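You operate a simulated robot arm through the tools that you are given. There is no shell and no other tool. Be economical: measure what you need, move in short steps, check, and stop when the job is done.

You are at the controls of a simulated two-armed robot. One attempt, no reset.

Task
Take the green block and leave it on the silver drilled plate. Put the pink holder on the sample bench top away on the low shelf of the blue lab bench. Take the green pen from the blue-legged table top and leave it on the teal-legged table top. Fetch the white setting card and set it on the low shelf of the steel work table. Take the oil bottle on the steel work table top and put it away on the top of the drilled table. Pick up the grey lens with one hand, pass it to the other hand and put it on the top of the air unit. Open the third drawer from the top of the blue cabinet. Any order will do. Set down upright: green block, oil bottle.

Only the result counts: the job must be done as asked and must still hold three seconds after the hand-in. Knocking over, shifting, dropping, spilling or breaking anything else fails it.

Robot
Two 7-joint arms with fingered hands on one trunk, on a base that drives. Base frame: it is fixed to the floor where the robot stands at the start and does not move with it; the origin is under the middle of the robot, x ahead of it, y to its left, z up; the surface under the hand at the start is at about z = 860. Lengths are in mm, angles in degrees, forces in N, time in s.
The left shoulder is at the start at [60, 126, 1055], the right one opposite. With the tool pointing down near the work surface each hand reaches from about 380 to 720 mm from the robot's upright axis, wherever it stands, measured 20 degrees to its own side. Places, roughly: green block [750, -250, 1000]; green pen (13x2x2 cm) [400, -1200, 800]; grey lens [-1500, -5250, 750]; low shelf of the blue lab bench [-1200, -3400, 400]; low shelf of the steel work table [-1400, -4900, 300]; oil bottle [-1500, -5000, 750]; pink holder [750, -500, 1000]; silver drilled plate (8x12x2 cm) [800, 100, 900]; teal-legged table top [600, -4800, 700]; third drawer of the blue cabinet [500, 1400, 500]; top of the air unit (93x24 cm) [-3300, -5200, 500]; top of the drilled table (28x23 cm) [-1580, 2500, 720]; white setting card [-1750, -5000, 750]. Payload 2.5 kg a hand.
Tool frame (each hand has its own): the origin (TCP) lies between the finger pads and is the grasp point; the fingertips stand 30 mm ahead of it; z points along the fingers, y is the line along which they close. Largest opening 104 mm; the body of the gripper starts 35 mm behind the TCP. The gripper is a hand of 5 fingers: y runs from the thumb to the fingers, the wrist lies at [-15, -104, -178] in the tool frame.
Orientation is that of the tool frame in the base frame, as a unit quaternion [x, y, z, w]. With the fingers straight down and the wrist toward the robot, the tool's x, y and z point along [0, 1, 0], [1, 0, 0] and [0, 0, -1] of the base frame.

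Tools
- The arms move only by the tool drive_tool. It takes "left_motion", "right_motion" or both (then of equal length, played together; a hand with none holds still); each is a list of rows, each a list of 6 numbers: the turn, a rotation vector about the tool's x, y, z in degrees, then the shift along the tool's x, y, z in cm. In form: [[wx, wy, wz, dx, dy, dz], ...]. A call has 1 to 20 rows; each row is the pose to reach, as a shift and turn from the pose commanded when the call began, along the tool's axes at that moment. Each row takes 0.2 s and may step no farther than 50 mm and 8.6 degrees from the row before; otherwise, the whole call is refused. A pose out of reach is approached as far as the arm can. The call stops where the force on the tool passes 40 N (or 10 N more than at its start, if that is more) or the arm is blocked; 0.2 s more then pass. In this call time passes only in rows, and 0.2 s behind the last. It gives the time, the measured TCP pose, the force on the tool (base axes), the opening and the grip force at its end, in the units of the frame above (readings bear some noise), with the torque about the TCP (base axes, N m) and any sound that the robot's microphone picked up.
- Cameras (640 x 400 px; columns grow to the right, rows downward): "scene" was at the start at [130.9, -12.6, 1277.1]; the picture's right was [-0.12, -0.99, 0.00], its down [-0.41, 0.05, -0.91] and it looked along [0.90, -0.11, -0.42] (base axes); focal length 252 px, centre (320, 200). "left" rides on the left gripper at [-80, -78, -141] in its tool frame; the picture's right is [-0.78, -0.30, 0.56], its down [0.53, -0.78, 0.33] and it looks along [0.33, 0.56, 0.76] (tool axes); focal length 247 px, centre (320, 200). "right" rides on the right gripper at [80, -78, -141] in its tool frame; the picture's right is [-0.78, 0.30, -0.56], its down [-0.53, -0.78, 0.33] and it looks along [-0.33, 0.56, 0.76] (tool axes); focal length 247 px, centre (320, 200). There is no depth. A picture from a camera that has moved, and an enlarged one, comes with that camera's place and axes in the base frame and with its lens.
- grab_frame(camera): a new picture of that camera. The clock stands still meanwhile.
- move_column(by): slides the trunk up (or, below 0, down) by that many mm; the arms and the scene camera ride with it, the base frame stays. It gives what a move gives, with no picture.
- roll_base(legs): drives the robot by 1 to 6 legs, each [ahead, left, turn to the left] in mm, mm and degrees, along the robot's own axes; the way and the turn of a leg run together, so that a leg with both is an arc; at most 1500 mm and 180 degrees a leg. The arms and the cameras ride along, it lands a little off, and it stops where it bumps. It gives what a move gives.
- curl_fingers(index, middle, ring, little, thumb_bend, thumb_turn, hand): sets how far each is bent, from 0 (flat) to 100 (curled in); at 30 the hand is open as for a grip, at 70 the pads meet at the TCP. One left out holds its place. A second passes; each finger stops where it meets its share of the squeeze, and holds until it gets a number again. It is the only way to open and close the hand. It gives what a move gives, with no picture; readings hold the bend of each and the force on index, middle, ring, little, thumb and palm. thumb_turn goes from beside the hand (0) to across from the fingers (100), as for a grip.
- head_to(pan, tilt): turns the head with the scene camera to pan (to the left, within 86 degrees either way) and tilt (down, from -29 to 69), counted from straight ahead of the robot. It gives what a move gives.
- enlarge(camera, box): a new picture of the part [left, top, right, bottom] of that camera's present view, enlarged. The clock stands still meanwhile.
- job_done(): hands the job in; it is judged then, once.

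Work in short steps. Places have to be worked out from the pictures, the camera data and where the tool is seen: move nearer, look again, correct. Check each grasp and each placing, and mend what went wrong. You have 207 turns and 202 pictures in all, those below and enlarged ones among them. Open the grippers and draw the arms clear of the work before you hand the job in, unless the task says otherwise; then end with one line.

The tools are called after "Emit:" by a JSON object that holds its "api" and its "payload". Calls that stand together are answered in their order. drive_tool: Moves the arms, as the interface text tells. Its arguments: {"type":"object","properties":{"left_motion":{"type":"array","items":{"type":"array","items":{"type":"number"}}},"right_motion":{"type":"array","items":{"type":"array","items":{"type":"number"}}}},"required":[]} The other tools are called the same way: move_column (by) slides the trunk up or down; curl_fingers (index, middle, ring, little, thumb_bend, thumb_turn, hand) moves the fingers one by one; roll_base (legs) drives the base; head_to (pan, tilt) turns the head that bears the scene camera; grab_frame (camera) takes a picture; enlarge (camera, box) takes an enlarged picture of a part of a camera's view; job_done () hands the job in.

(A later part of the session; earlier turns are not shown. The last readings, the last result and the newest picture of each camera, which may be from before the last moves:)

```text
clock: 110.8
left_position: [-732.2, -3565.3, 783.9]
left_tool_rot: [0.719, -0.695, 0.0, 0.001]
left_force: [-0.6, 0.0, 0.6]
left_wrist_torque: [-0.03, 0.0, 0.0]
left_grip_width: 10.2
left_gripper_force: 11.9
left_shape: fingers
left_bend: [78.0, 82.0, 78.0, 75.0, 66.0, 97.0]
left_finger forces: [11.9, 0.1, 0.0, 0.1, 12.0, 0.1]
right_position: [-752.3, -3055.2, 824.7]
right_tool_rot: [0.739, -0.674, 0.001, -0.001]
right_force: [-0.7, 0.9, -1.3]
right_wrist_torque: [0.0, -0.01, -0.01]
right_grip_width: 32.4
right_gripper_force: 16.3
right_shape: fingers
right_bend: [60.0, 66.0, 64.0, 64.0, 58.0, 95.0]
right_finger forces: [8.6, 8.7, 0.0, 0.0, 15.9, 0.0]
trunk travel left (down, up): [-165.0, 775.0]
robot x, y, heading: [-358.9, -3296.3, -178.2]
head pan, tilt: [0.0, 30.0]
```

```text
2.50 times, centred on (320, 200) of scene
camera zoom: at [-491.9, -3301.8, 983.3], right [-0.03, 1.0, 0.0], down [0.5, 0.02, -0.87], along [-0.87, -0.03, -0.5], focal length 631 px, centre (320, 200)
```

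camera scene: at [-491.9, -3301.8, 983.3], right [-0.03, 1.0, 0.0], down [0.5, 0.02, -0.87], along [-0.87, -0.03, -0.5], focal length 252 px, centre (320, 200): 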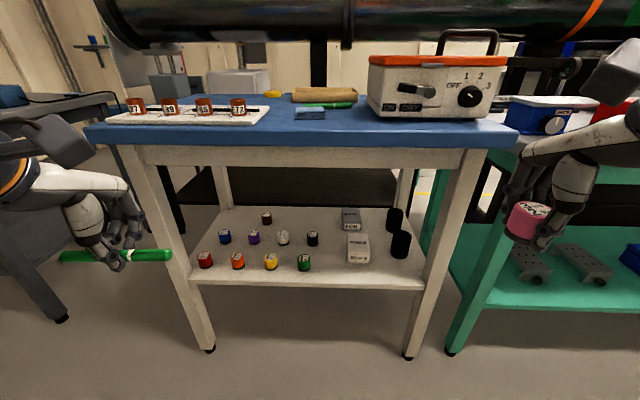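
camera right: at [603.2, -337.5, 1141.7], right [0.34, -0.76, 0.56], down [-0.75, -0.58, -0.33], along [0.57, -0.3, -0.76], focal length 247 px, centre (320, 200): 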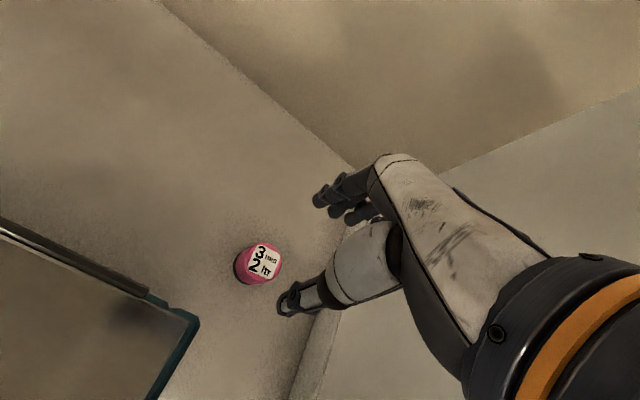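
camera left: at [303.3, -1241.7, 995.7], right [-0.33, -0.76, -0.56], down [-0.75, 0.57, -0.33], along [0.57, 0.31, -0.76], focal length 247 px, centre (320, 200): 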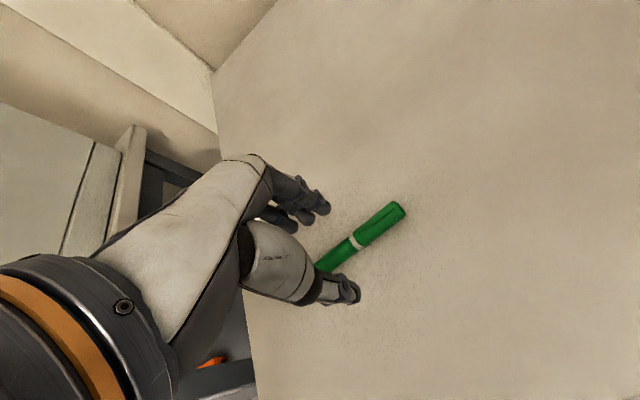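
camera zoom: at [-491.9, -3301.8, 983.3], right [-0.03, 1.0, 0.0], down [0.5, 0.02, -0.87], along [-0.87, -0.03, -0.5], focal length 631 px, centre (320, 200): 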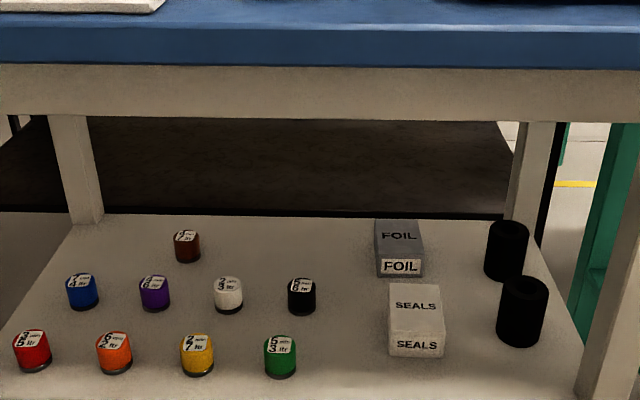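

These are the same kind of holders, and there is a free gap beside the SEALS box. My target is about [-1097,-3292], with the shelf at z≈380. I raise the left hand with the pen, position the base and lower.

Emit:
{"api": "drive_tool", "payload": {"left_motion": [[0, 0, 0, 0, 0, -4.5], [0, 0, 0, 0, 0, -9], [0, 0, 0, 0, 0, -13.5], [0, 0, 0, 0, 0, -18], [0, 0, 0, 0, 0, -22], [0, 0, 0, 0, 0, -25]]}}

Emit:
{"api": "roll_base", "payload": {"legs": [[184, 179, 0]]}}

Emit:
{"api": "move_column", "payload": {"by": -165}}

Emit:
{"api": "drive_tool", "payload": {"right_motion": [[0, 0, 0, 0, 0, 4], [0, 0, 0, 0, 0, 8], [0, 0, 0, 0, 0, 12], [0, 0, 0, 0, 0, 16], [0, 0, 0, 0, 0, 19]]}}

Emit:
{"api": "head_to", "payload": {"pan": -10, "tilt": 35}}

Emit:
{"api": "grab_frame", "payload": {"camera": "scene"}}

Emit:
{"api": "grab_frame", "payload": {"camera": "right"}}

```text
clock: 112.2
left_position: [-732.9, -3565.8, 1033.8]
left_tool_rot: [0.719, -0.695, 0.0, 0.001]
left_force: [0.2, -0.7, 0.3]
left_wrist_torque: [0.05, 0.01, -0.01]
left_grip_width: 9.8
left_gripper_force: 12.0
left_shape: fingers
left_bend: [78.0, 82.0, 78.0, 75.0, 66.0, 97.0]
left_finger forces: [11.9, 0.0, 0.1, 0.0, 11.8, 0.0]
right_position: [-751.2, -3055.3, 825.1]
right_tool_rot: [0.739, -0.674, 0.001, -0.001]
right_force: [0.2, -0.2, -1.1]
right_wrist_torque: [0.04, 0.0, -0.01]
right_grip_width: 32.2
right_gripper_force: 16.5
right_shape: fingers
right_bend: [60.0, 66.0, 64.0, 64.0, 58.0, 95.0]
right_finger forces: [8.6, 8.8, 0.1, 0.0, 15.9, 0.0]
trunk travel left (down, up): [-165.0, 775.0]
robot x, y, heading: [-362.5, -3294.7, -177.9]
head pan, tilt: [0.0, 30.0]
```

```text
clock: 114.1
left_position: [-913.2, -3749.8, 1034.3]
left_tool_rot: [0.719, -0.696, 0.0, 0.0]
left_force: [0.1, -0.1, 0.4]
left_wrist_torque: [0.0, -0.01, 0.0]
left_grip_width: 9.9
left_gripper_force: 12.0
left_shape: fingers
left_bend: [78.0, 82.0, 78.0, 75.0, 66.0, 97.0]
left_finger forces: [11.8, 0.0, 0.0, 0.1, 11.8, 0.0]
right_position: [-932.5, -3238.5, 825.0]
right_tool_rot: [0.738, -0.674, 0.0, -0.001]
right_force: [2.0, -0.4, -1.2]
right_wrist_torque: [0.0, -0.03, 0.0]
right_grip_width: 32.3
right_gripper_force: 18.8
right_shape: fingers
right_bend: [61.0, 67.0, 64.0, 64.0, 58.0, 94.0]
right_finger forces: [8.9, 12.0, 0.0, 0.0, 17.0, 0.0]
trunk travel left (down, up): [-165.0, 775.0]
robot x, y, heading: [-538.8, -3482.8, -178.1]
head pan, tilt: [0.0, 30.0]
```

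```text
clock: 116.0
left_position: [-914.2, -3748.4, 869.1]
left_tool_rot: [0.718, -0.696, 0.0, 0.0]
left_force: [0.1, 0.2, -0.6]
left_wrist_torque: [0.01, -0.01, -0.01]
left_grip_width: 9.7
left_gripper_force: 11.9
left_shape: fingers
left_bend: [78.0, 82.0, 78.0, 75.0, 66.0, 97.0]
left_finger forces: [12.0, 0.0, 0.0, 0.1, 11.9, 0.1]
right_position: [-932.4, -3238.9, 660.6]
right_tool_rot: [0.738, -0.675, 0.001, -0.001]
right_force: [0.0, 0.0, -1.7]
right_wrist_torque: [-0.03, -0.02, 0.0]
right_grip_width: 32.4
right_gripper_force: 17.4
right_shape: fingers
right_bend: [61.0, 67.0, 64.0, 64.0, 58.0, 94.0]
right_finger forces: [9.2, 9.0, 0.1, 0.0, 16.6, 0.0]
trunk travel left (down, up): [0.0, 940.0]
robot x, y, heading: [-540.9, -3481.6, -178.2]
head pan, tilt: [0.0, 30.0]
```

```text
clock: 117.2
left_position: [-914.2, -3749.2, 870.2]
left_tool_rot: [0.719, -0.695, 0.001, 0.0]
left_force: [-0.6, -0.4, 0.3]
left_wrist_torque: [0.0, -0.04, -0.01]
left_grip_width: 9.9
left_gripper_force: 11.5
left_shape: fingers
left_bend: [78.0, 82.0, 78.0, 75.0, 66.0, 97.0]
left_finger forces: [11.8, 0.1, 0.0, 0.0, 11.8, 0.0]
right_position: [-932.4, -3238.2, 468.4]
right_tool_rot: [0.739, -0.674, 0.0, 0.0]
right_force: [-0.6, 0.2, -1.3]
right_wrist_torque: [-0.02, 0.03, 0.02]
right_grip_width: 31.9
right_gripper_force: 17.2
right_shape: fingers
right_bend: [61.0, 67.0, 64.0, 64.0, 58.0, 94.0]
right_finger forces: [8.9, 9.0, 0.1, 0.0, 16.2, 0.1]
trunk travel left (down, up): [0.0, 940.0]
robot x, y, heading: [-542.5, -3483.5, -178.1]
head pan, tilt: [0.0, 30.0]
```

```text
clock: 117.9
left_position: [-913.9, -3749.2, 870.0]
left_tool_rot: [0.718, -0.696, 0.0, 0.0]
left_force: [0.6, -0.7, -0.4]
left_wrist_torque: [0.0, 0.02, 0.01]
left_grip_width: 10.1
left_gripper_force: 11.7
left_shape: fingers
left_bend: [78.0, 82.0, 78.0, 75.0, 66.0, 97.0]
left_finger forces: [11.8, 0.0, 0.0, 0.0, 11.9, 0.1]
right_position: [-932.0, -3237.1, 470.3]
right_tool_rot: [0.738, -0.674, 0.001, -0.001]
right_force: [-0.2, 0.9, -1.3]
right_wrist_torque: [-0.02, 0.01, -0.01]
right_grip_width: 32.0
right_gripper_force: 17.3
right_shape: fingers
right_bend: [61.0, 67.0, 64.0, 64.0, 58.0, 94.0]
right_finger forces: [8.9, 8.9, 0.1, 0.0, 16.3, 0.0]
trunk travel left (down, up): [0.0, 940.0]
robot x, y, heading: [-537.9, -3478.3, -178.1]
head pan, tilt: [-10.0, 35.0]
```

```text
128 pictures are left
camera scene: at [-669.4, -3470.9, 810.6], right [0.14, 0.99, 0.0], down [0.57, -0.08, -0.82], along [-0.81, 0.12, -0.57], focal length 252 px, centre (320, 200)
```

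scene: 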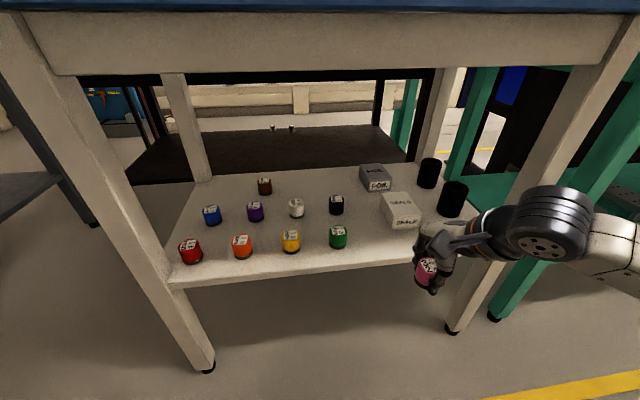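

```text
127 pictures are left
camera right: at [-847.6, -3310.9, 611.1], right [-0.37, 0.75, 0.56], down [0.73, 0.6, -0.33], along [-0.58, 0.28, -0.76], focal length 247 px, centre (320, 200)
```

right: 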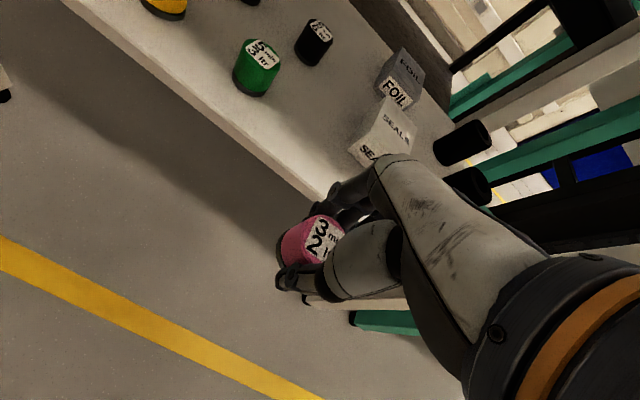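

The shelf is at z=380 and the green holder is at [-1085,-3365]; the SEALS box begins at y≈-3232. I move to [-1085,-3288] above the shelf.

Emit:
{"api": "drive_tool", "payload": {"right_motion": [[0, 0, 0, 1, 4, 0], [0, 0, 0, 2, 8, 0], [0, 0, 0, 3, 12, 0], [0, 0, 0, 3.6, 15.7, 0]]}}

Emit:
{"api": "drive_tool", "payload": {"right_motion": [[0, 0, 0, 0, 0, 2], [0, 0, 0, 0, 0, 4]]}}

Emit:
{"api": "grab_frame", "payload": {"camera": "scene"}}

Emit:
{"api": "grab_frame", "payload": {"camera": "right"}}

```text
clock: 118.9
left_position: [-914.1, -3747.5, 869.4]
left_tool_rot: [0.718, -0.696, 0.0, 0.0]
left_force: [-0.3, 1.1, 0.2]
left_wrist_torque: [0.01, -0.02, 0.01]
left_grip_width: 10.0
left_gripper_force: 12.0
left_shape: fingers
left_bend: [78.0, 82.0, 78.0, 75.0, 66.0, 97.0]
left_finger forces: [11.9, 0.0, 0.0, 0.1, 12.0, 0.1]
right_position: [-1084.8, -3287.4, 468.2]
right_tool_rot: [0.738, -0.674, 0.0, -0.002]
right_force: [-0.8, 0.2, -0.8]
right_wrist_torque: [-0.03, 0.0, -0.01]
right_grip_width: 31.8
right_gripper_force: 16.4
right_shape: fingers
right_bend: [61.0, 67.0, 64.0, 64.0, 58.0, 94.0]
right_finger forces: [8.7, 9.0, 0.2, 0.0, 16.1, 0.0]
trunk travel left (down, up): [0.0, 940.0]
robot x, y, heading: [-543.5, -3479.8, -178.2]
head pan, tilt: [-10.0, 35.0]
```

```text
clock: 119.5
left_position: [-913.6, -3748.8, 870.6]
left_tool_rot: [0.719, -0.696, -0.001, 0.0]
left_force: [0.3, -0.2, -0.2]
left_wrist_torque: [0.03, -0.01, -0.02]
left_grip_width: 9.7
left_gripper_force: 11.8
left_shape: fingers
left_bend: [78.0, 82.0, 78.0, 75.0, 66.0, 97.0]
left_finger forces: [11.9, 0.1, 0.1, 0.0, 11.9, 0.0]
right_position: [-1087.4, -3288.8, 433.8]
right_tool_rot: [0.738, -0.674, -0.002, 0.004]
right_force: [2.6, 0.7, 14.8]
right_wrist_torque: [-0.03, -0.51, -0.01]
right_grip_width: 32.5
right_gripper_force: 21.7
right_shape: fingers
right_bend: [61.0, 67.0, 64.0, 64.0, 58.0, 95.0]
right_finger forces: [8.3, 8.8, 0.1, 0.0, 26.4, 0.0]
trunk travel left (down, up): [0.0, 940.0]
robot x, y, heading: [-539.7, -3480.5, -178.1]
head pan, tilt: [-10.0, 35.0]
```

```text
126 pictures are left
camera scene: at [-668.6, -3471.1, 811.1], right [0.14, 0.99, 0.0], down [0.57, -0.08, -0.82], along [-0.81, 0.12, -0.57], focal length 252 px, centre (320, 200)
```

scene: 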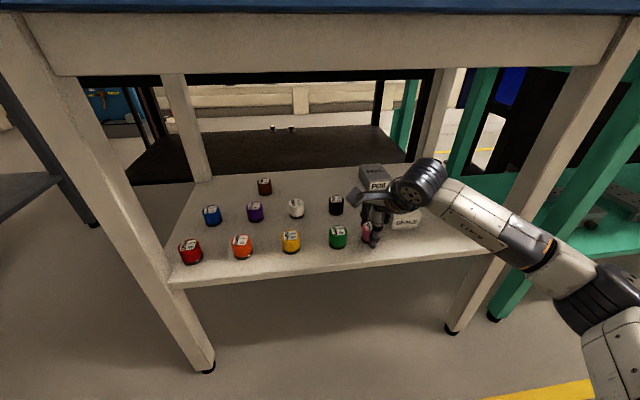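

```text
125 pictures are left
camera right: at [-1000.4, -3361.3, 573.6], right [-0.36, 0.75, 0.56], down [0.72, 0.6, -0.34], along [-0.59, 0.28, -0.76], focal length 247 px, centre (320, 200)
```

right: 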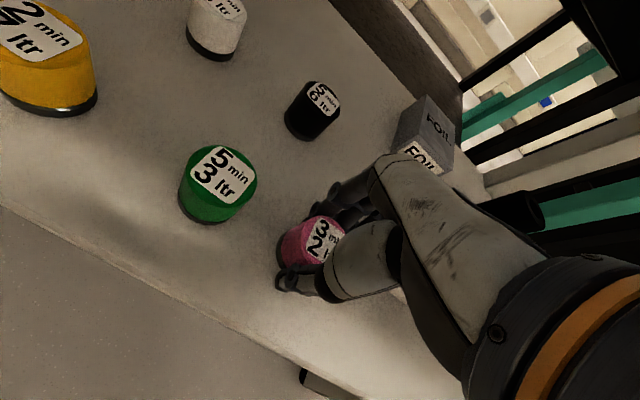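

Contact at z=434: the holder is on the shelf. I open moderately.

Emit:
{"api": "curl_fingers", "payload": {"hand": "right", "index": 50, "middle": 50, "ring": 50, "little": 50, "thumb_bend": 46}}

Emit:
{"api": "grab_frame", "payload": {"camera": "right"}}

```text
clock: 120.5
left_position: [-913.0, -3749.0, 870.3]
left_tool_rot: [0.719, -0.695, 0.0, 0.0]
left_force: [0.7, -0.1, 0.0]
left_wrist_torque: [0.03, 0.0, 0.0]
left_grip_width: 9.9
left_gripper_force: 11.7
left_shape: fingers
left_bend: [78.0, 82.0, 78.0, 75.0, 66.0, 97.0]
left_finger forces: [11.8, 0.0, 0.0, 0.0, 11.8, 0.0]
right_position: [-1085.9, -3288.9, 432.8]
right_tool_rot: [0.738, -0.675, -0.002, 0.003]
right_force: [5.6, -1.9, 25.1]
right_wrist_torque: [-0.26, 0.51, 0.11]
right_grip_width: 49.9
right_gripper_force: 12.0
right_shape: fingers
right_bend: [55.0, 53.0, 50.0, 50.0, 46.0, 97.0]
right_finger forces: [17.5, 6.8, 0.0, 0.0, 0.0, 0.0]
trunk travel left (down, up): [0.0, 940.0]
robot x, y, heading: [-539.1, -3478.0, -178.2]
head pan, tilt: [-10.0, 35.0]
```

```text
124 pictures are left
camera right: at [-1000.2, -3361.5, 573.9], right [-0.36, 0.75, 0.56], down [0.72, 0.6, -0.34], along [-0.59, 0.28, -0.76], focal length 247 px, centre (320, 200)
```

right: 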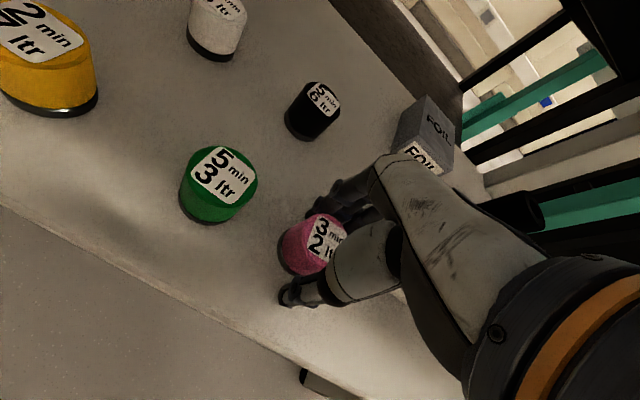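

Index and middle press on the shelf. I rise 8 mm and open more.

Emit:
{"api": "drive_tool", "payload": {"right_motion": [[0, 0, 0, 0, 0, -1]]}}

Emit:
{"api": "curl_fingers", "payload": {"hand": "right", "index": 40, "middle": 40, "ring": 40, "little": 40, "thumb_bend": 40}}

Emit:
{"api": "grab_frame", "payload": {"camera": "right"}}

```text
clock: 120.9
left_position: [-914.3, -3749.9, 869.4]
left_tool_rot: [0.719, -0.695, 0.0, 0.0]
left_force: [0.2, -0.6, 0.4]
left_wrist_torque: [-0.02, 0.01, 0.04]
left_grip_width: 10.1
left_gripper_force: 11.7
left_shape: fingers
left_bend: [78.0, 82.0, 78.0, 75.0, 66.0, 97.0]
left_finger forces: [12.0, 0.0, 0.0, 0.1, 11.9, 0.0]
right_position: [-1084.5, -3287.0, 434.8]
right_tool_rot: [0.738, -0.675, 0.003, -0.006]
right_force: [-0.4, 0.4, 1.0]
right_wrist_torque: [-0.02, 0.03, 0.0]
right_grip_width: 56.8
right_gripper_force: 0.2
right_shape: fingers
right_bend: [50.0, 51.0, 50.0, 50.0, 46.0, 97.0]
right_finger forces: [0.1, 0.8, 0.0, 0.0, 0.1, 0.0]
trunk travel left (down, up): [0.0, 940.0]
robot x, y, heading: [-536.5, -3481.3, -178.2]
head pan, tilt: [-10.0, 35.0]
```

```text
clock: 121.9
left_position: [-914.7, -3749.6, 868.9]
left_tool_rot: [0.719, -0.695, -0.001, 0.0]
left_force: [0.1, -0.2, 0.3]
left_wrist_torque: [-0.02, -0.01, 0.02]
left_grip_width: 9.7
left_gripper_force: 11.5
left_shape: fingers
left_bend: [78.0, 82.0, 78.0, 75.0, 66.0, 97.0]
left_finger forces: [11.9, 0.0, 0.1, 0.1, 11.9, 0.1]
right_position: [-1086.6, -3287.2, 439.6]
right_tool_rot: [0.738, -0.674, 0.0, 0.001]
right_force: [-0.4, 0.6, -0.6]
right_wrist_torque: [0.03, -0.02, 0.01]
right_grip_width: 77.4
right_gripper_force: 0.1
right_shape: fingers
right_bend: [40.0, 40.0, 40.0, 40.0, 40.0, 97.0]
right_finger forces: [0.0, 0.0, 0.1, 0.1, 0.1, 0.0]
trunk travel left (down, up): [0.0, 940.0]
robot x, y, heading: [-546.2, -3480.2, -178.3]
head pan, tilt: [-10.0, 35.0]
```

```text
123 pictures are left
camera right: at [-1001.1, -3361.9, 580.5], right [-0.37, 0.75, 0.56], down [0.73, 0.6, -0.33], along [-0.58, 0.28, -0.76], focal length 247 px, centre (320, 200)
```

right: 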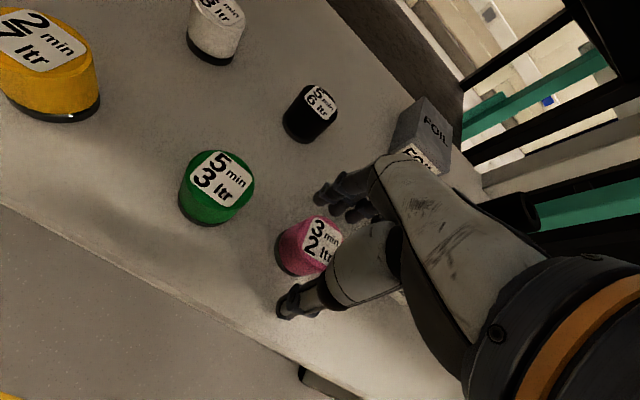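

The holder stands on the shelf. I rise and draw the hand back out, then raise the trunk.

Emit:
{"api": "drive_tool", "payload": {"right_motion": [[0, 0, 0, 0, 0, -3], [0, 0, 0, 0, 0, -6], [0, 0, 0, 0, -4, -6], [0, 0, 0, -1, -8, -6], [0, 0, 0, -2, -12, -6], [0, 0, 0, -3, -16, -6]]}}

Emit:
{"api": "enlarge", "payload": {"camera": "scene", "box": [160, 120, 480, 320]}}

Emit:
{"api": "move_column", "payload": {"by": 400}}

Emit:
{"api": "roll_base", "payload": {"legs": [[-280, 0, 0], [0, 0, 90]]}}

Emit:
{"api": "head_to", "payload": {"pan": 0, "tilt": 20}}

Emit:
{"api": "grab_frame", "payload": {"camera": "scene"}}

```text
clock: 123.3
left_position: [-915.2, -3750.0, 870.1]
left_tool_rot: [0.719, -0.695, 0.0, 0.0]
left_force: [0.8, -0.8, 0.0]
left_wrist_torque: [-0.05, 0.01, 0.02]
left_grip_width: 10.0
left_gripper_force: 11.7
left_shape: fingers
left_bend: [78.0, 82.0, 78.0, 75.0, 66.0, 97.0]
left_finger forces: [12.0, 0.0, 0.0, 0.0, 11.9, 0.1]
right_position: [-927.9, -3245.6, 498.9]
right_tool_rot: [0.739, -0.674, -0.001, -0.001]
right_force: [-0.1, 0.5, 0.3]
right_wrist_torque: [0.01, 0.01, -0.01]
right_grip_width: 77.8
right_gripper_force: 0.2
right_shape: fingers
right_bend: [40.0, 40.0, 40.0, 40.0, 40.0, 97.0]
right_finger forces: [0.0, 0.0, 0.1, 0.1, 0.0, 0.1]
trunk travel left (down, up): [0.0, 940.0]
robot x, y, heading: [-540.0, -3481.0, -178.2]
head pan, tilt: [-10.0, 35.0]
```

```text
2.00 times, centred on (320, 220) of scene
camera zoom: at [-669.4, -3470.9, 810.5], right [0.14, 0.99, 0.0], down [0.57, -0.08, -0.82], along [-0.81, 0.12, -0.57], focal length 505 px, centre (320, 160)
```

zoom: 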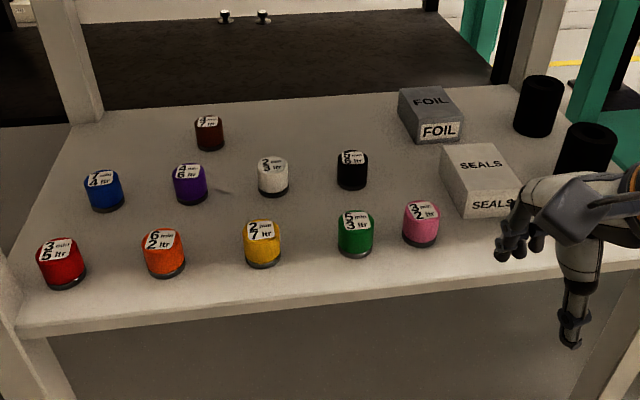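

```text
clock: 127.1
left_position: [-913.9, -3749.0, 1270.3]
left_tool_rot: [0.719, -0.695, 0.0, 0.001]
left_force: [0.1, 0.2, -0.3]
left_wrist_torque: [0.01, -0.01, 0.04]
left_grip_width: 9.7
left_gripper_force: 11.4
left_shape: fingers
left_bend: [78.0, 82.0, 78.0, 75.0, 66.0, 97.0]
left_finger forces: [11.9, 0.0, 0.0, 0.1, 11.9, 0.0]
right_position: [-930.2, -3245.3, 900.6]
right_tool_rot: [0.738, -0.674, 0.0, 0.0]
right_force: [0.3, -0.6, 0.1]
right_wrist_torque: [0.01, 0.01, -0.02]
right_grip_width: 77.5
right_gripper_force: 0.1
right_shape: fingers
right_bend: [40.0, 40.0, 40.0, 40.0, 40.0, 97.0]
right_finger forces: [0.0, 0.0, 0.0, 0.0, 0.0, 0.0]
trunk travel left (down, up): [-400.0, 540.0]
robot x, y, heading: [-544.6, -3479.8, -178.1]
head pan, tilt: [-10.0, 35.0]
```

```text
clock: 132.9
left_position: [3.2, -3850.6, 1269.1]
left_tool_rot: [1.0, 0.005, 0.0, -0.001]
left_force: [-0.8, 0.5, 0.1]
left_wrist_torque: [-0.01, -0.01, -0.02]
left_grip_width: 9.4
left_gripper_force: 11.7
left_shape: fingers
left_bend: [78.0, 82.0, 78.0, 75.0, 66.0, 97.0]
left_finger forces: [11.6, 0.0, 0.0, 0.0, 11.8, 0.0]
right_position: [-501.8, -3853.3, 899.4]
right_tool_rot: [0.999, 0.034, 0.0, 0.0]
right_force: [-0.1, 0.5, -0.7]
right_wrist_torque: [-0.02, 0.0, 0.01]
right_grip_width: 77.6
right_gripper_force: 0.1
right_shape: fingers
right_bend: [40.0, 40.0, 40.0, 40.0, 40.0, 97.0]
right_finger forces: [0.1, 0.0, 0.0, 0.0, 0.0, 0.0]
trunk travel left (down, up): [-400.0, 540.0]
robot x, y, heading: [-257.3, -3468.3, -89.5]
head pan, tilt: [-10.0, 35.0]
```

```text
clock: 133.6
left_position: [2.9, -3849.8, 1270.3]
left_tool_rot: [1.0, 0.006, 0.0, 0.0]
left_force: [-0.3, -0.1, -0.6]
left_wrist_torque: [0.01, 0.03, -0.01]
left_grip_width: 9.3
left_gripper_force: 12.1
left_shape: fingers
left_bend: [78.0, 82.0, 78.0, 75.0, 66.0, 97.0]
left_finger forces: [11.8, 0.0, 0.1, 0.0, 11.8, 0.0]
right_position: [-501.8, -3854.9, 900.4]
right_tool_rot: [0.999, 0.034, 0.0, -0.001]
right_force: [0.0, 0.1, -0.1]
right_wrist_torque: [-0.01, -0.02, 0.02]
right_grip_width: 77.6
right_gripper_force: 0.1
right_shape: fingers
right_bend: [40.0, 40.0, 40.0, 40.0, 40.0, 97.0]
right_finger forces: [0.1, 0.1, 0.1, 0.1, 0.1, 0.1]
trunk travel left (down, up): [-400.0, 540.0]
robot x, y, heading: [-255.4, -3473.7, -89.3]
head pan, tilt: [0.0, 20.0]
```

```text
121 pictures are left
camera scene: at [-256.7, -3605.9, 1234.3], right [-1.0, -0.01, 0.0], down [0.0, 0.34, -0.94], along [0.01, -0.94, -0.34], focal length 252 px, centre (320, 200)
```

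scene: 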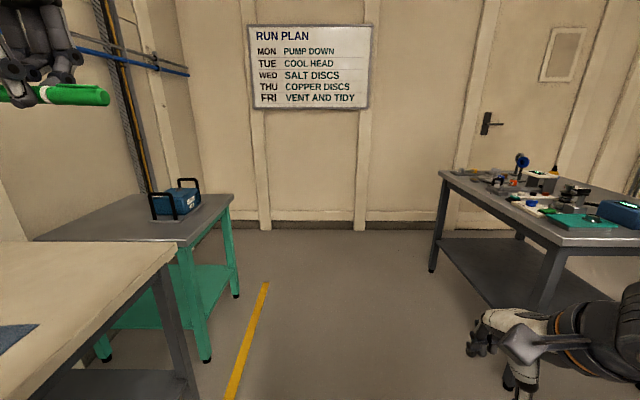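

The holder stands neatly on the shelf. The teal-legged table's front edge is at x≈337, y −4570 to −5180. I drive there and face it.

Emit:
{"api": "roll_base", "payload": {"legs": [[700, -100, 0], [780, 0, 0], [0, 0, 89], [100, 0, 0]]}}

Emit:
{"api": "head_to", "payload": {"pan": 5, "tilt": 40}}

Emit:
{"api": "grab_frame", "payload": {"camera": "scene"}}

```text
clock: 145.9
left_position: [139.3, -4707.5, 1269.3]
left_tool_rot: [0.708, 0.707, 0.0, -0.001]
left_force: [0.3, -0.5, -0.7]
left_wrist_torque: [0.01, 0.0, 0.0]
left_grip_width: 9.3
left_gripper_force: 12.0
left_shape: fingers
left_bend: [78.0, 82.0, 78.0, 75.0, 66.0, 97.0]
left_finger forces: [11.6, 0.0, 0.0, 0.1, 11.7, 0.0]
right_position: [135.5, -5211.7, 899.8]
right_tool_rot: [0.686, 0.728, -0.001, -0.001]
right_force: [0.6, -0.7, 0.1]
right_wrist_torque: [-0.01, 0.03, -0.02]
right_grip_width: 77.8
right_gripper_force: 0.1
right_shape: fingers
right_bend: [40.0, 40.0, 40.0, 40.0, 40.0, 97.0]
right_finger forces: [0.1, 0.1, 0.0, 0.0, 0.0, 0.0]
trunk travel left (down, up): [-400.0, 540.0]
robot x, y, heading: [-244.4, -4964.4, -0.3]
head pan, tilt: [0.0, 20.0]
```

```text
clock: 146.7
left_position: [137.9, -4707.3, 1269.5]
left_tool_rot: [0.708, 0.706, 0.001, 0.0]
left_force: [0.8, 0.3, -0.3]
left_wrist_torque: [0.01, 0.02, 0.03]
left_grip_width: 9.4
left_gripper_force: 11.4
left_shape: fingers
left_bend: [78.0, 82.0, 78.0, 75.0, 66.0, 97.0]
left_finger forces: [11.6, 0.0, 0.0, 0.0, 11.7, 0.0]
right_position: [135.7, -5211.5, 899.8]
right_tool_rot: [0.686, 0.727, 0.001, 0.0]
right_force: [-0.6, 0.4, 0.9]
right_wrist_torque: [-0.03, 0.03, -0.03]
right_grip_width: 77.4
right_gripper_force: 0.1
right_shape: fingers
right_bend: [40.0, 40.0, 40.0, 40.0, 40.0, 97.0]
right_finger forces: [0.0, 0.0, 0.0, 0.0, 0.0, 0.1]
trunk travel left (down, up): [-400.0, 540.0]
robot x, y, heading: [-249.0, -4960.5, -0.2]
head pan, tilt: [5.0, 40.0]
```

```text
120 pictures are left
camera scene: at [-119.3, -4957.2, 1203.1], right [0.09, -1.0, 0.0], down [-0.64, -0.05, -0.77], along [0.76, 0.07, -0.64], focal length 252 px, centre (320, 200)
```

scene: 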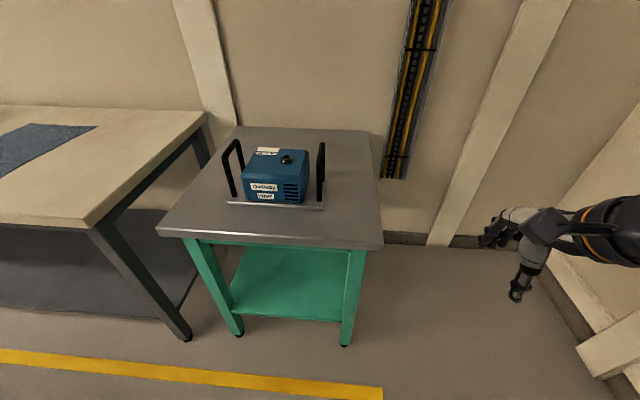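

The table top is z≈700, and the free strip is at the front right near [370,-4960]. I drive nearer and bring the left hand over that spot.

Emit:
{"api": "roll_base", "payload": {"legs": [[110, -80, 0]]}}

Emit:
{"api": "move_column", "payload": {"by": -150}}

Emit:
{"api": "drive_tool", "payload": {"left_motion": [[0, 0, 0, -3, 2, 3.5], [0, 0, 0, -6, 4, 7], [0, 0, 0, -9, 6, 10.5], [0, 0, 0, -12, 8, 14], [0, 0, 0, -15, 10, 17.5], [0, 0, 0, -17, 12, 21], [0, 0, 0, -17, 12, 25], [0, 0, 0, -17, 12, 29], [0, 0, 0, -17, 12, 32]]}}

Emit:
{"api": "grab_frame", "payload": {"camera": "scene"}}

Emit:
{"api": "grab_frame", "payload": {"camera": "left"}}

```text
clock: 148.1
left_position: [249.4, -4787.0, 1270.2]
left_tool_rot: [0.708, 0.706, 0.0, 0.0]
left_force: [-0.6, 0.3, 0.2]
left_wrist_torque: [0.01, 0.03, -0.01]
left_grip_width: 9.2
left_gripper_force: 11.4
left_shape: fingers
left_bend: [78.0, 82.0, 78.0, 75.0, 66.0, 97.0]
left_finger forces: [11.5, 0.0, 0.0, 0.0, 11.6, 0.0]
right_position: [246.1, -5291.5, 899.4]
right_tool_rot: [0.687, 0.726, 0.0, 0.0]
right_force: [0.2, -0.9, -0.3]
right_wrist_torque: [0.02, 0.03, 0.05]
right_grip_width: 77.5
right_gripper_force: 0.1
right_shape: fingers
right_bend: [40.0, 40.0, 40.0, 40.0, 40.0, 97.0]
right_finger forces: [0.1, 0.0, 0.0, 0.0, 0.1, 0.0]
trunk travel left (down, up): [-400.0, 540.0]
robot x, y, heading: [-131.9, -5041.8, -0.3]
head pan, tilt: [5.0, 40.0]
```

```text
clock: 149.8
left_position: [249.0, -4787.6, 1120.8]
left_tool_rot: [0.708, 0.706, 0.0, 0.0]
left_force: [-0.3, 0.4, 0.1]
left_wrist_torque: [-0.06, 0.0, 0.03]
left_grip_width: 9.0
left_gripper_force: 12.0
left_shape: fingers
left_bend: [78.0, 82.0, 78.0, 75.0, 66.0, 97.0]
left_finger forces: [11.5, 0.0, 0.0, 0.0, 11.7, 0.0]
right_position: [246.8, -5291.9, 749.7]
right_tool_rot: [0.687, 0.727, 0.0, 0.0]
right_force: [0.7, 0.4, -0.4]
right_wrist_torque: [0.01, 0.0, 0.01]
right_grip_width: 77.7
right_gripper_force: 0.0
right_shape: fingers
right_bend: [40.0, 40.0, 40.0, 40.0, 40.0, 97.0]
right_finger forces: [0.0, 0.0, 0.0, 0.0, 0.0, 0.0]
trunk travel left (down, up): [-250.0, 690.0]
robot x, y, heading: [-129.8, -5039.6, -0.0]
head pan, tilt: [5.0, 40.0]
```

```text
refused: row 1 steps farther than a row can; nothing moved
```

```text
119 pictures are left
camera scene: at [-8.8, -5037.0, 1053.0], right [0.08, -1.0, 0.0], down [-0.64, -0.05, -0.77], along [0.76, 0.06, -0.64], focal length 252 px, centre (320, 200)
```

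scene: 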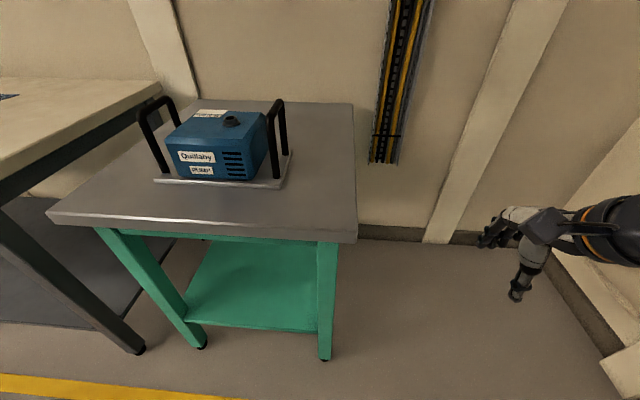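

```text
118 pictures are left
camera left: at [170.5, -4868.2, 1260.7], right [-0.3, -0.78, -0.56], down [-0.78, 0.54, -0.33], along [0.56, 0.33, -0.76], focal length 247 px, centre (320, 200)
```

left: 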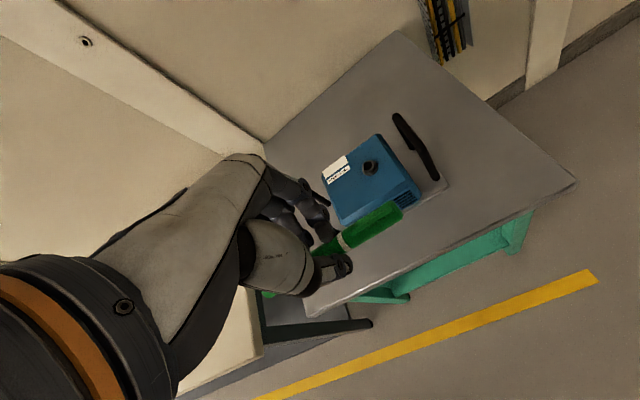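

The step was too large; I use finer rows.

Emit:
{"api": "drive_tool", "payload": {"left_motion": [[0, 0, 0, -3, 2, 2.5], [0, 0, 0, -6, 4, 5], [0, 0, 0, -9, 6, 7.5], [0, 0, 0, -12, 8, 10], [0, 0, 0, -15, 10, 12.5], [0, 0, 0, -17.7, 12, 15], [0, 0, 0, -17.7, 12, 19.5], [0, 0, 0, -17.7, 12, 24], [0, 0, 0, -17.7, 12, 28.5], [0, 0, 0, -17.7, 12, 33]]}}

Emit:
{"api": "grab_frame", "payload": {"camera": "scene"}}

Emit:
{"api": "grab_frame", "payload": {"camera": "left"}}

```text
clock: 152.0
left_position: [367.8, -4963.4, 788.9]
left_tool_rot: [0.708, 0.706, 0.0, 0.001]
left_force: [-0.3, 0.0, 0.3]
left_wrist_torque: [0.0, 0.01, -0.01]
left_grip_width: 9.2
left_gripper_force: 11.4
left_shape: fingers
left_bend: [78.0, 82.0, 78.0, 75.0, 66.0, 97.0]
left_finger forces: [11.4, 0.0, 0.0, 0.0, 11.5, 0.1]
right_position: [246.2, -5290.6, 750.4]
right_tool_rot: [0.687, 0.727, 0.0, 0.0]
right_force: [-0.8, 0.7, 1.0]
right_wrist_torque: [0.0, -0.01, 0.02]
right_grip_width: 77.5
right_gripper_force: 0.1
right_shape: fingers
right_bend: [40.0, 40.0, 40.0, 40.0, 40.0, 97.0]
right_finger forces: [0.1, 0.0, 0.1, 0.1, 0.0, 0.0]
trunk travel left (down, up): [-250.0, 690.0]
robot x, y, heading: [-134.7, -5040.0, -0.3]
head pan, tilt: [5.0, 40.0]
```

```text
117 pictures are left
camera scene: at [-8.9, -5037.1, 1053.1], right [0.08, -1.0, 0.0], down [-0.64, -0.05, -0.77], along [0.76, 0.06, -0.64], focal length 252 px, centre (320, 200)
```

scene: 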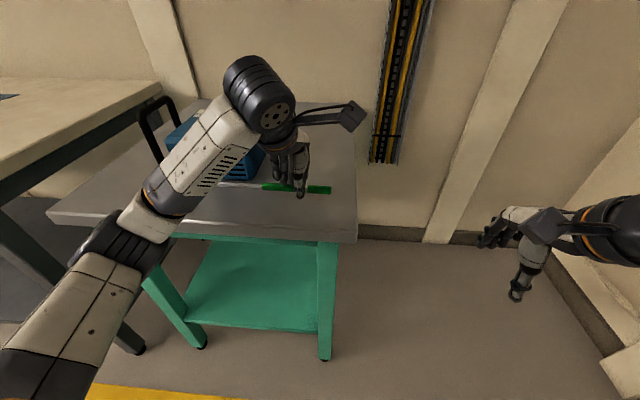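

```text
116 pictures are left
camera left: at [289.4, -5044.0, 930.3], right [-0.3, -0.78, -0.56], down [-0.78, 0.54, -0.33], along [0.56, 0.33, -0.76], focal length 247 px, centre (320, 200)
```

left: 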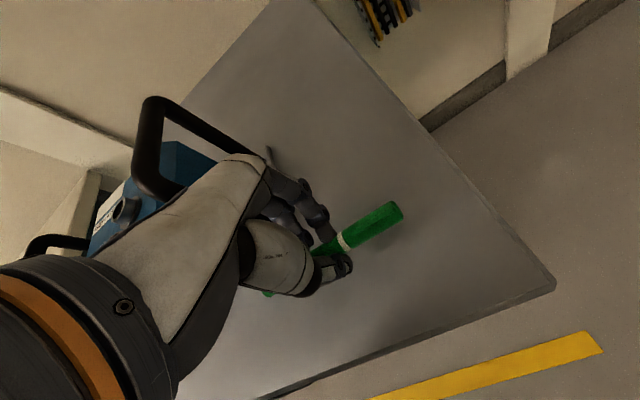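

The pen is over free table. I lower to near contact.

Emit:
{"api": "drive_tool", "payload": {"left_motion": [[0, 0, 0, 0, 0, 2], [0, 0, 0, 0, 0, 4], [0, 0, 0, 0, 0, 5], [0, 0, 0, 0, 0, 5.6]]}}

Emit:
{"api": "enlarge", "payload": {"camera": "left", "box": [200, 120, 460, 340]}}

```text
clock: 152.6
left_position: [369.9, -4965.3, 772.6]
left_tool_rot: [0.708, 0.706, 0.007, 0.018]
left_force: [-2.0, 0.8, 12.6]
left_wrist_torque: [-0.1, 0.29, -0.04]
left_grip_width: 9.1
left_gripper_force: 18.3
left_shape: fingers
left_bend: [78.0, 82.0, 78.0, 75.0, 67.0, 98.0]
left_finger forces: [11.9, 0.0, 0.0, 0.1, 24.6, 0.1]
right_position: [246.6, -5291.4, 748.7]
right_tool_rot: [0.687, 0.727, -0.001, 0.001]
right_force: [-0.4, 0.3, 0.0]
right_wrist_torque: [0.04, 0.0, -0.02]
right_grip_width: 77.5
right_gripper_force: 0.1
right_shape: fingers
right_bend: [40.0, 40.0, 40.0, 40.0, 40.0, 97.0]
right_finger forces: [0.0, 0.0, 0.0, 0.1, 0.1, 0.0]
trunk travel left (down, up): [-250.0, 690.0]
robot x, y, heading: [-135.9, -5042.5, -0.3]
head pan, tilt: [5.0, 40.0]
stopped in row 2 (left hand): the force on the tool passed its limit at 52 N (the readings are from after the stop); the commanded pose is now the measured one
```

```text
1.82 times, centred on (330, 230) of left
camera zoom: at [286.9, -5043.4, 912.0], right [-0.28, -0.79, -0.55], down [-0.76, 0.53, -0.37], along [0.58, 0.32, -0.75], focal length 449 px, centre (302, 146)
```

zoom: 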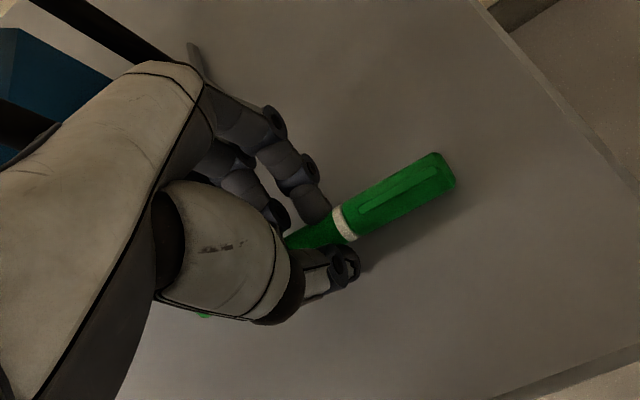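

Contact came earlier than expected. I check the scene view closely to see the pen's height and tilt.

Emit:
{"api": "enlarge", "payload": {"camera": "scene", "box": [220, 110, 380, 230]}}

```text
3.33 times, centred on (300, 170) of scene
camera zoom: at [-9.8, -5037.0, 1053.3], right [0.08, -1.0, 0.0], down [-0.64, -0.05, -0.77], along [0.76, 0.06, -0.64], focal length 841 px, centre (387, 300)
```

zoom: 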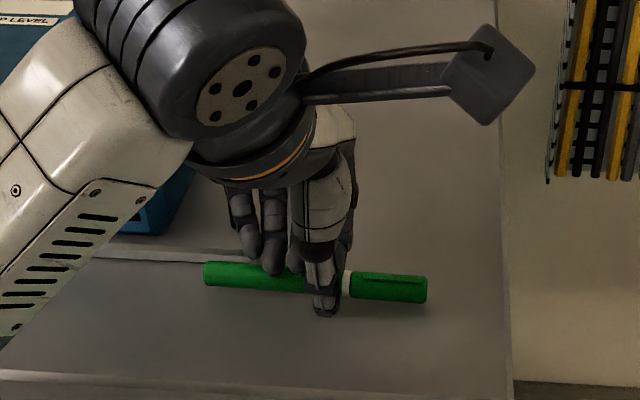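

From its size in the view the pen is at z≈752, so the table is ≈740 and the pen is resting on it. I ease up a few mm and open.

Emit:
{"api": "drive_tool", "payload": {"left_motion": [[0, 0, 0, 0, 0, -0.3]]}}

Emit:
{"api": "curl_fingers", "payload": {"hand": "left", "index": 62, "middle": 62, "ring": 60, "little": 60, "thumb_bend": 58}}

Emit:
{"api": "enlarge", "payload": {"camera": "left", "box": [200, 120, 460, 340]}}

```text
clock: 153.0
left_position: [370.2, -4966.6, 772.5]
left_tool_rot: [0.707, 0.707, 0.006, 0.015]
left_force: [-0.9, -0.3, 9.1]
left_wrist_torque: [-0.11, 0.14, 0.02]
left_grip_width: 8.7
left_gripper_force: 17.6
left_shape: fingers
left_bend: [78.0, 82.0, 78.0, 75.0, 67.0, 98.0]
left_finger forces: [13.3, 0.0, 0.1, 0.1, 21.7, 0.0]
right_position: [246.0, -5291.3, 749.6]
right_tool_rot: [0.686, 0.727, 0.0, 0.0]
right_force: [0.5, -0.4, -0.1]
right_wrist_torque: [0.01, -0.02, 0.0]
right_grip_width: 77.7
right_gripper_force: 0.1
right_shape: fingers
right_bend: [40.0, 40.0, 40.0, 40.0, 40.0, 97.0]
right_finger forces: [0.0, 0.0, 0.1, 0.0, 0.0, 0.0]
trunk travel left (down, up): [-250.0, 690.0]
robot x, y, heading: [-133.1, -5042.0, 0.2]
head pan, tilt: [5.0, 40.0]
```

```text
clock: 154.0
left_position: [369.7, -4965.1, 775.7]
left_tool_rot: [0.709, 0.705, 0.007, 0.017]
left_force: [-3.3, -1.2, 23.7]
left_wrist_torque: [0.44, 0.07, 0.04]
left_grip_width: 27.1
left_gripper_force: 12.6
left_shape: fingers
left_bend: [62.0, 77.0, 76.0, 60.0, 57.0, 98.0]
left_finger forces: [0.0, 11.5, 11.8, 0.1, 0.0, 0.1]
right_position: [246.0, -5291.4, 751.1]
right_tool_rot: [0.687, 0.727, 0.001, 0.001]
right_force: [0.7, 0.1, 0.0]
right_wrist_torque: [0.0, 0.01, 0.0]
right_grip_width: 77.5
right_gripper_force: 0.0
right_shape: fingers
right_bend: [40.0, 40.0, 40.0, 40.0, 40.0, 97.0]
right_finger forces: [0.0, 0.1, 0.0, 0.1, 0.1, 0.1]
trunk travel left (down, up): [-250.0, 690.0]
robot x, y, heading: [-129.5, -5043.3, -0.3]
head pan, tilt: [5.0, 40.0]
```

```text
1.82 times, centred on (330, 230) of left
camera zoom: at [286.1, -5044.3, 913.9], right [-0.28, -0.78, -0.56], down [-0.76, 0.53, -0.37], along [0.58, 0.32, -0.75], focal length 449 px, centre (302, 146)
```

zoom: 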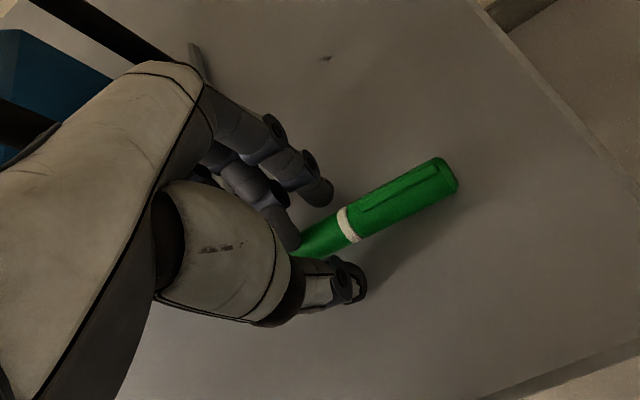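

Middle and ring are pressed against the table. I raise the hand a bit so they can open.

Emit:
{"api": "drive_tool", "payload": {"left_motion": [[0, 0, 0, 0, 0, -1.2]]}}

Emit:
{"api": "enlarge", "payload": {"camera": "left", "box": [200, 120, 460, 340]}}

Emit:
{"api": "enlarge", "payload": {"camera": "scene", "box": [220, 110, 380, 230]}}

```text
clock: 154.4
left_position: [369.0, -4965.3, 783.3]
left_tool_rot: [0.708, 0.707, 0.005, 0.013]
left_force: [-0.4, -1.0, 9.1]
left_wrist_torque: [0.09, -0.01, 0.03]
left_grip_width: 27.0
left_gripper_force: 4.8
left_shape: fingers
left_bend: [62.0, 73.0, 60.0, 60.0, 57.0, 98.0]
left_finger forces: [0.0, 9.1, 0.0, 0.1, 0.0, 0.1]
right_position: [246.6, -5291.5, 751.0]
right_tool_rot: [0.687, 0.727, 0.001, 0.0]
right_force: [0.7, -1.0, -0.5]
right_wrist_torque: [0.0, -0.04, 0.0]
right_grip_width: 77.4
right_gripper_force: 0.1
right_shape: fingers
right_bend: [40.0, 40.0, 40.0, 40.0, 40.0, 97.0]
right_finger forces: [0.1, 0.0, 0.0, 0.1, 0.0, 0.0]
trunk travel left (down, up): [-250.0, 690.0]
robot x, y, heading: [-129.0, -5044.1, 0.0]
head pan, tilt: [5.0, 40.0]
```

```text
1.82 times, centred on (330, 230) of left
camera zoom: at [287.0, -5044.1, 922.9], right [-0.28, -0.78, -0.55], down [-0.77, 0.53, -0.36], along [0.58, 0.32, -0.75], focal length 449 px, centre (302, 146)
```

zoom: 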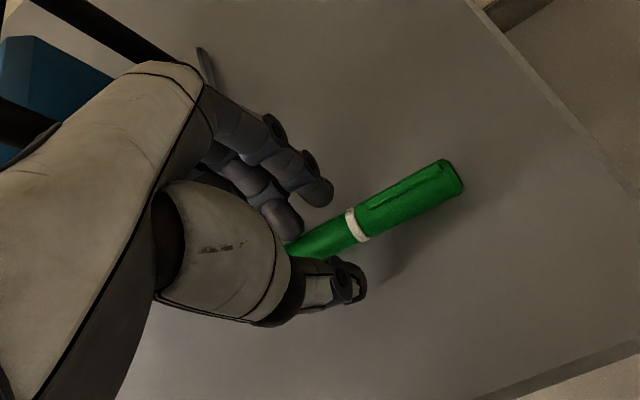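

```text
3.33 times, centred on (300, 170) of scene
camera zoom: at [-9.5, -5037.1, 1052.8], right [0.08, -1.0, 0.0], down [-0.64, -0.05, -0.77], along [0.76, 0.06, -0.64], focal length 841 px, centre (387, 300)
```

zoom: 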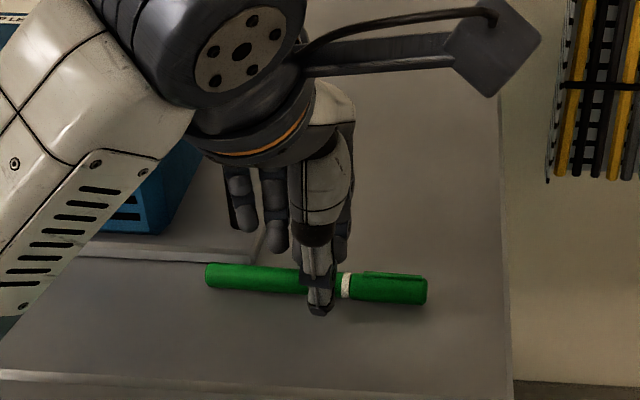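

The pen stays put while the hand rises. I raise a little more and open further.

Emit:
{"api": "drive_tool", "payload": {"left_motion": [[0, 0, 0, 0, 0, -0.8]]}}

Emit:
{"api": "curl_fingers", "payload": {"hand": "left", "index": 48, "middle": 48, "ring": 48, "little": 48, "thumb_bend": 48}}

Emit:
{"api": "enlarge", "payload": {"camera": "left", "box": [200, 120, 460, 340]}}

Emit:
{"api": "enlarge", "payload": {"camera": "scene", "box": [220, 110, 380, 230]}}

```text
clock: 154.8
left_position: [368.9, -4964.2, 790.6]
left_tool_rot: [0.707, 0.708, 0.004, 0.014]
left_force: [0.4, -0.4, 0.2]
left_wrist_torque: [-0.01, 0.0, -0.02]
left_grip_width: 27.1
left_gripper_force: 0.1
left_shape: fingers
left_bend: [62.0, 62.0, 60.0, 60.0, 57.0, 98.0]
left_finger forces: [0.0, 0.0, 0.1, 0.0, 0.1, 0.0]
right_position: [245.2, -5291.5, 749.7]
right_tool_rot: [0.687, 0.727, 0.0, 0.0]
right_force: [0.6, 0.9, -0.7]
right_wrist_torque: [0.03, -0.01, -0.03]
right_grip_width: 77.6
right_gripper_force: 0.1
right_shape: fingers
right_bend: [40.0, 40.0, 40.0, 40.0, 40.0, 97.0]
right_finger forces: [0.0, 0.0, 0.0, 0.1, 0.0, 0.1]
trunk travel left (down, up): [-250.0, 690.0]
robot x, y, heading: [-134.8, -5039.5, -0.0]
head pan, tilt: [5.0, 40.0]
```

```text
clock: 155.8
left_position: [370.3, -4964.7, 792.1]
left_tool_rot: [0.707, 0.707, 0.005, 0.014]
left_force: [0.0, 0.6, -0.5]
left_wrist_torque: [0.04, 0.0, -0.02]
left_grip_width: 56.6
left_gripper_force: 0.1
left_shape: fingers
left_bend: [48.0, 48.0, 48.0, 48.0, 48.0, 98.0]
left_finger forces: [0.0, 0.1, 0.1, 0.1, 0.0, 0.0]
right_position: [246.2, -5291.1, 749.8]
right_tool_rot: [0.687, 0.726, 0.0, 0.0]
right_force: [0.0, 0.6, -0.2]
right_wrist_torque: [-0.01, 0.02, 0.01]
right_grip_width: 77.7
right_gripper_force: 0.0
right_shape: fingers
right_bend: [40.0, 40.0, 40.0, 40.0, 40.0, 97.0]
right_finger forces: [0.1, 0.1, 0.0, 0.1, 0.1, 0.1]
trunk travel left (down, up): [-250.0, 690.0]
robot x, y, heading: [-132.6, -5041.3, -0.1]
head pan, tilt: [5.0, 40.0]
```

```text
1.82 times, centred on (330, 230) of left
camera zoom: at [286.6, -5043.6, 932.1], right [-0.28, -0.78, -0.55], down [-0.77, 0.53, -0.36], along [0.58, 0.32, -0.75], focal length 449 px, centre (302, 146)
```

zoom: 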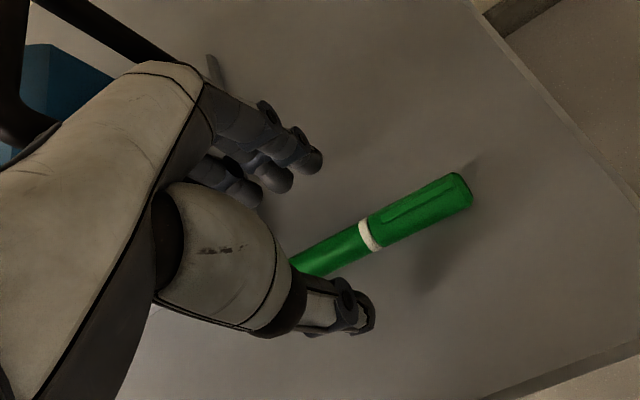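

```text
3.33 times, centred on (300, 170) of scene
camera zoom: at [-8.9, -5037.0, 1053.0], right [0.08, -1.0, 0.0], down [-0.64, -0.05, -0.77], along [0.76, 0.06, -0.64], focal length 841 px, centre (387, 300)
```

zoom: 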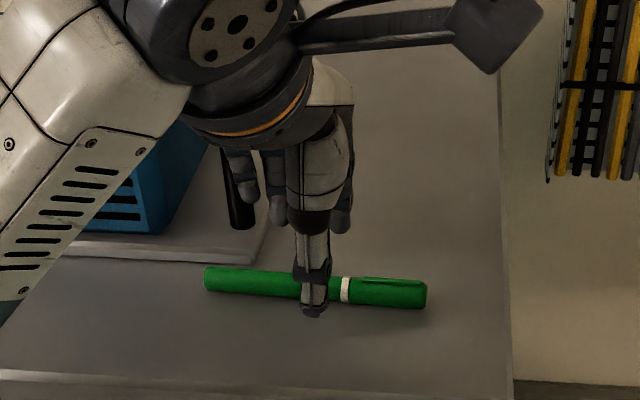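

Released. I raise the hand clear and confirm.

Emit:
{"api": "drive_tool", "payload": {"left_motion": [[0, 0, 0, 0, 0, -4], [0, 0, 0, 0, 0, -8], [0, 0, 0, 0, -2, -12], [0, 0, 0, 2, -6, -15], [0, 0, 0, 4, -9, -18], [0, 0, 0, 6, -12, -21]]}}

Emit:
{"api": "grab_frame", "payload": {"camera": "scene"}}

```text
refused: row 4 steps farther than a row can; nothing moved
```

```text
108 pictures are left
camera scene: at [-8.9, -5037.0, 1053.0], right [0.08, -1.0, 0.0], down [-0.64, -0.05, -0.77], along [0.76, 0.06, -0.64], focal length 252 px, centre (320, 200)
```

scene: 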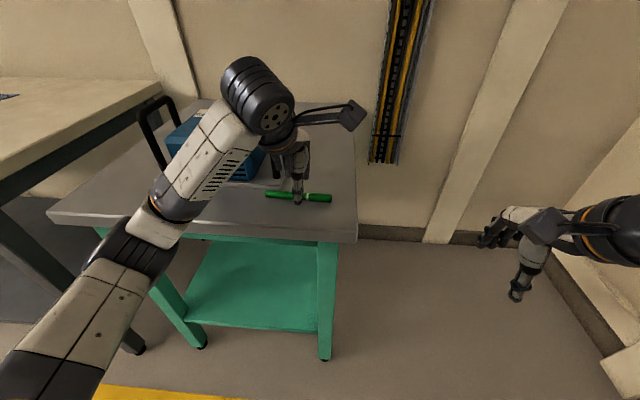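

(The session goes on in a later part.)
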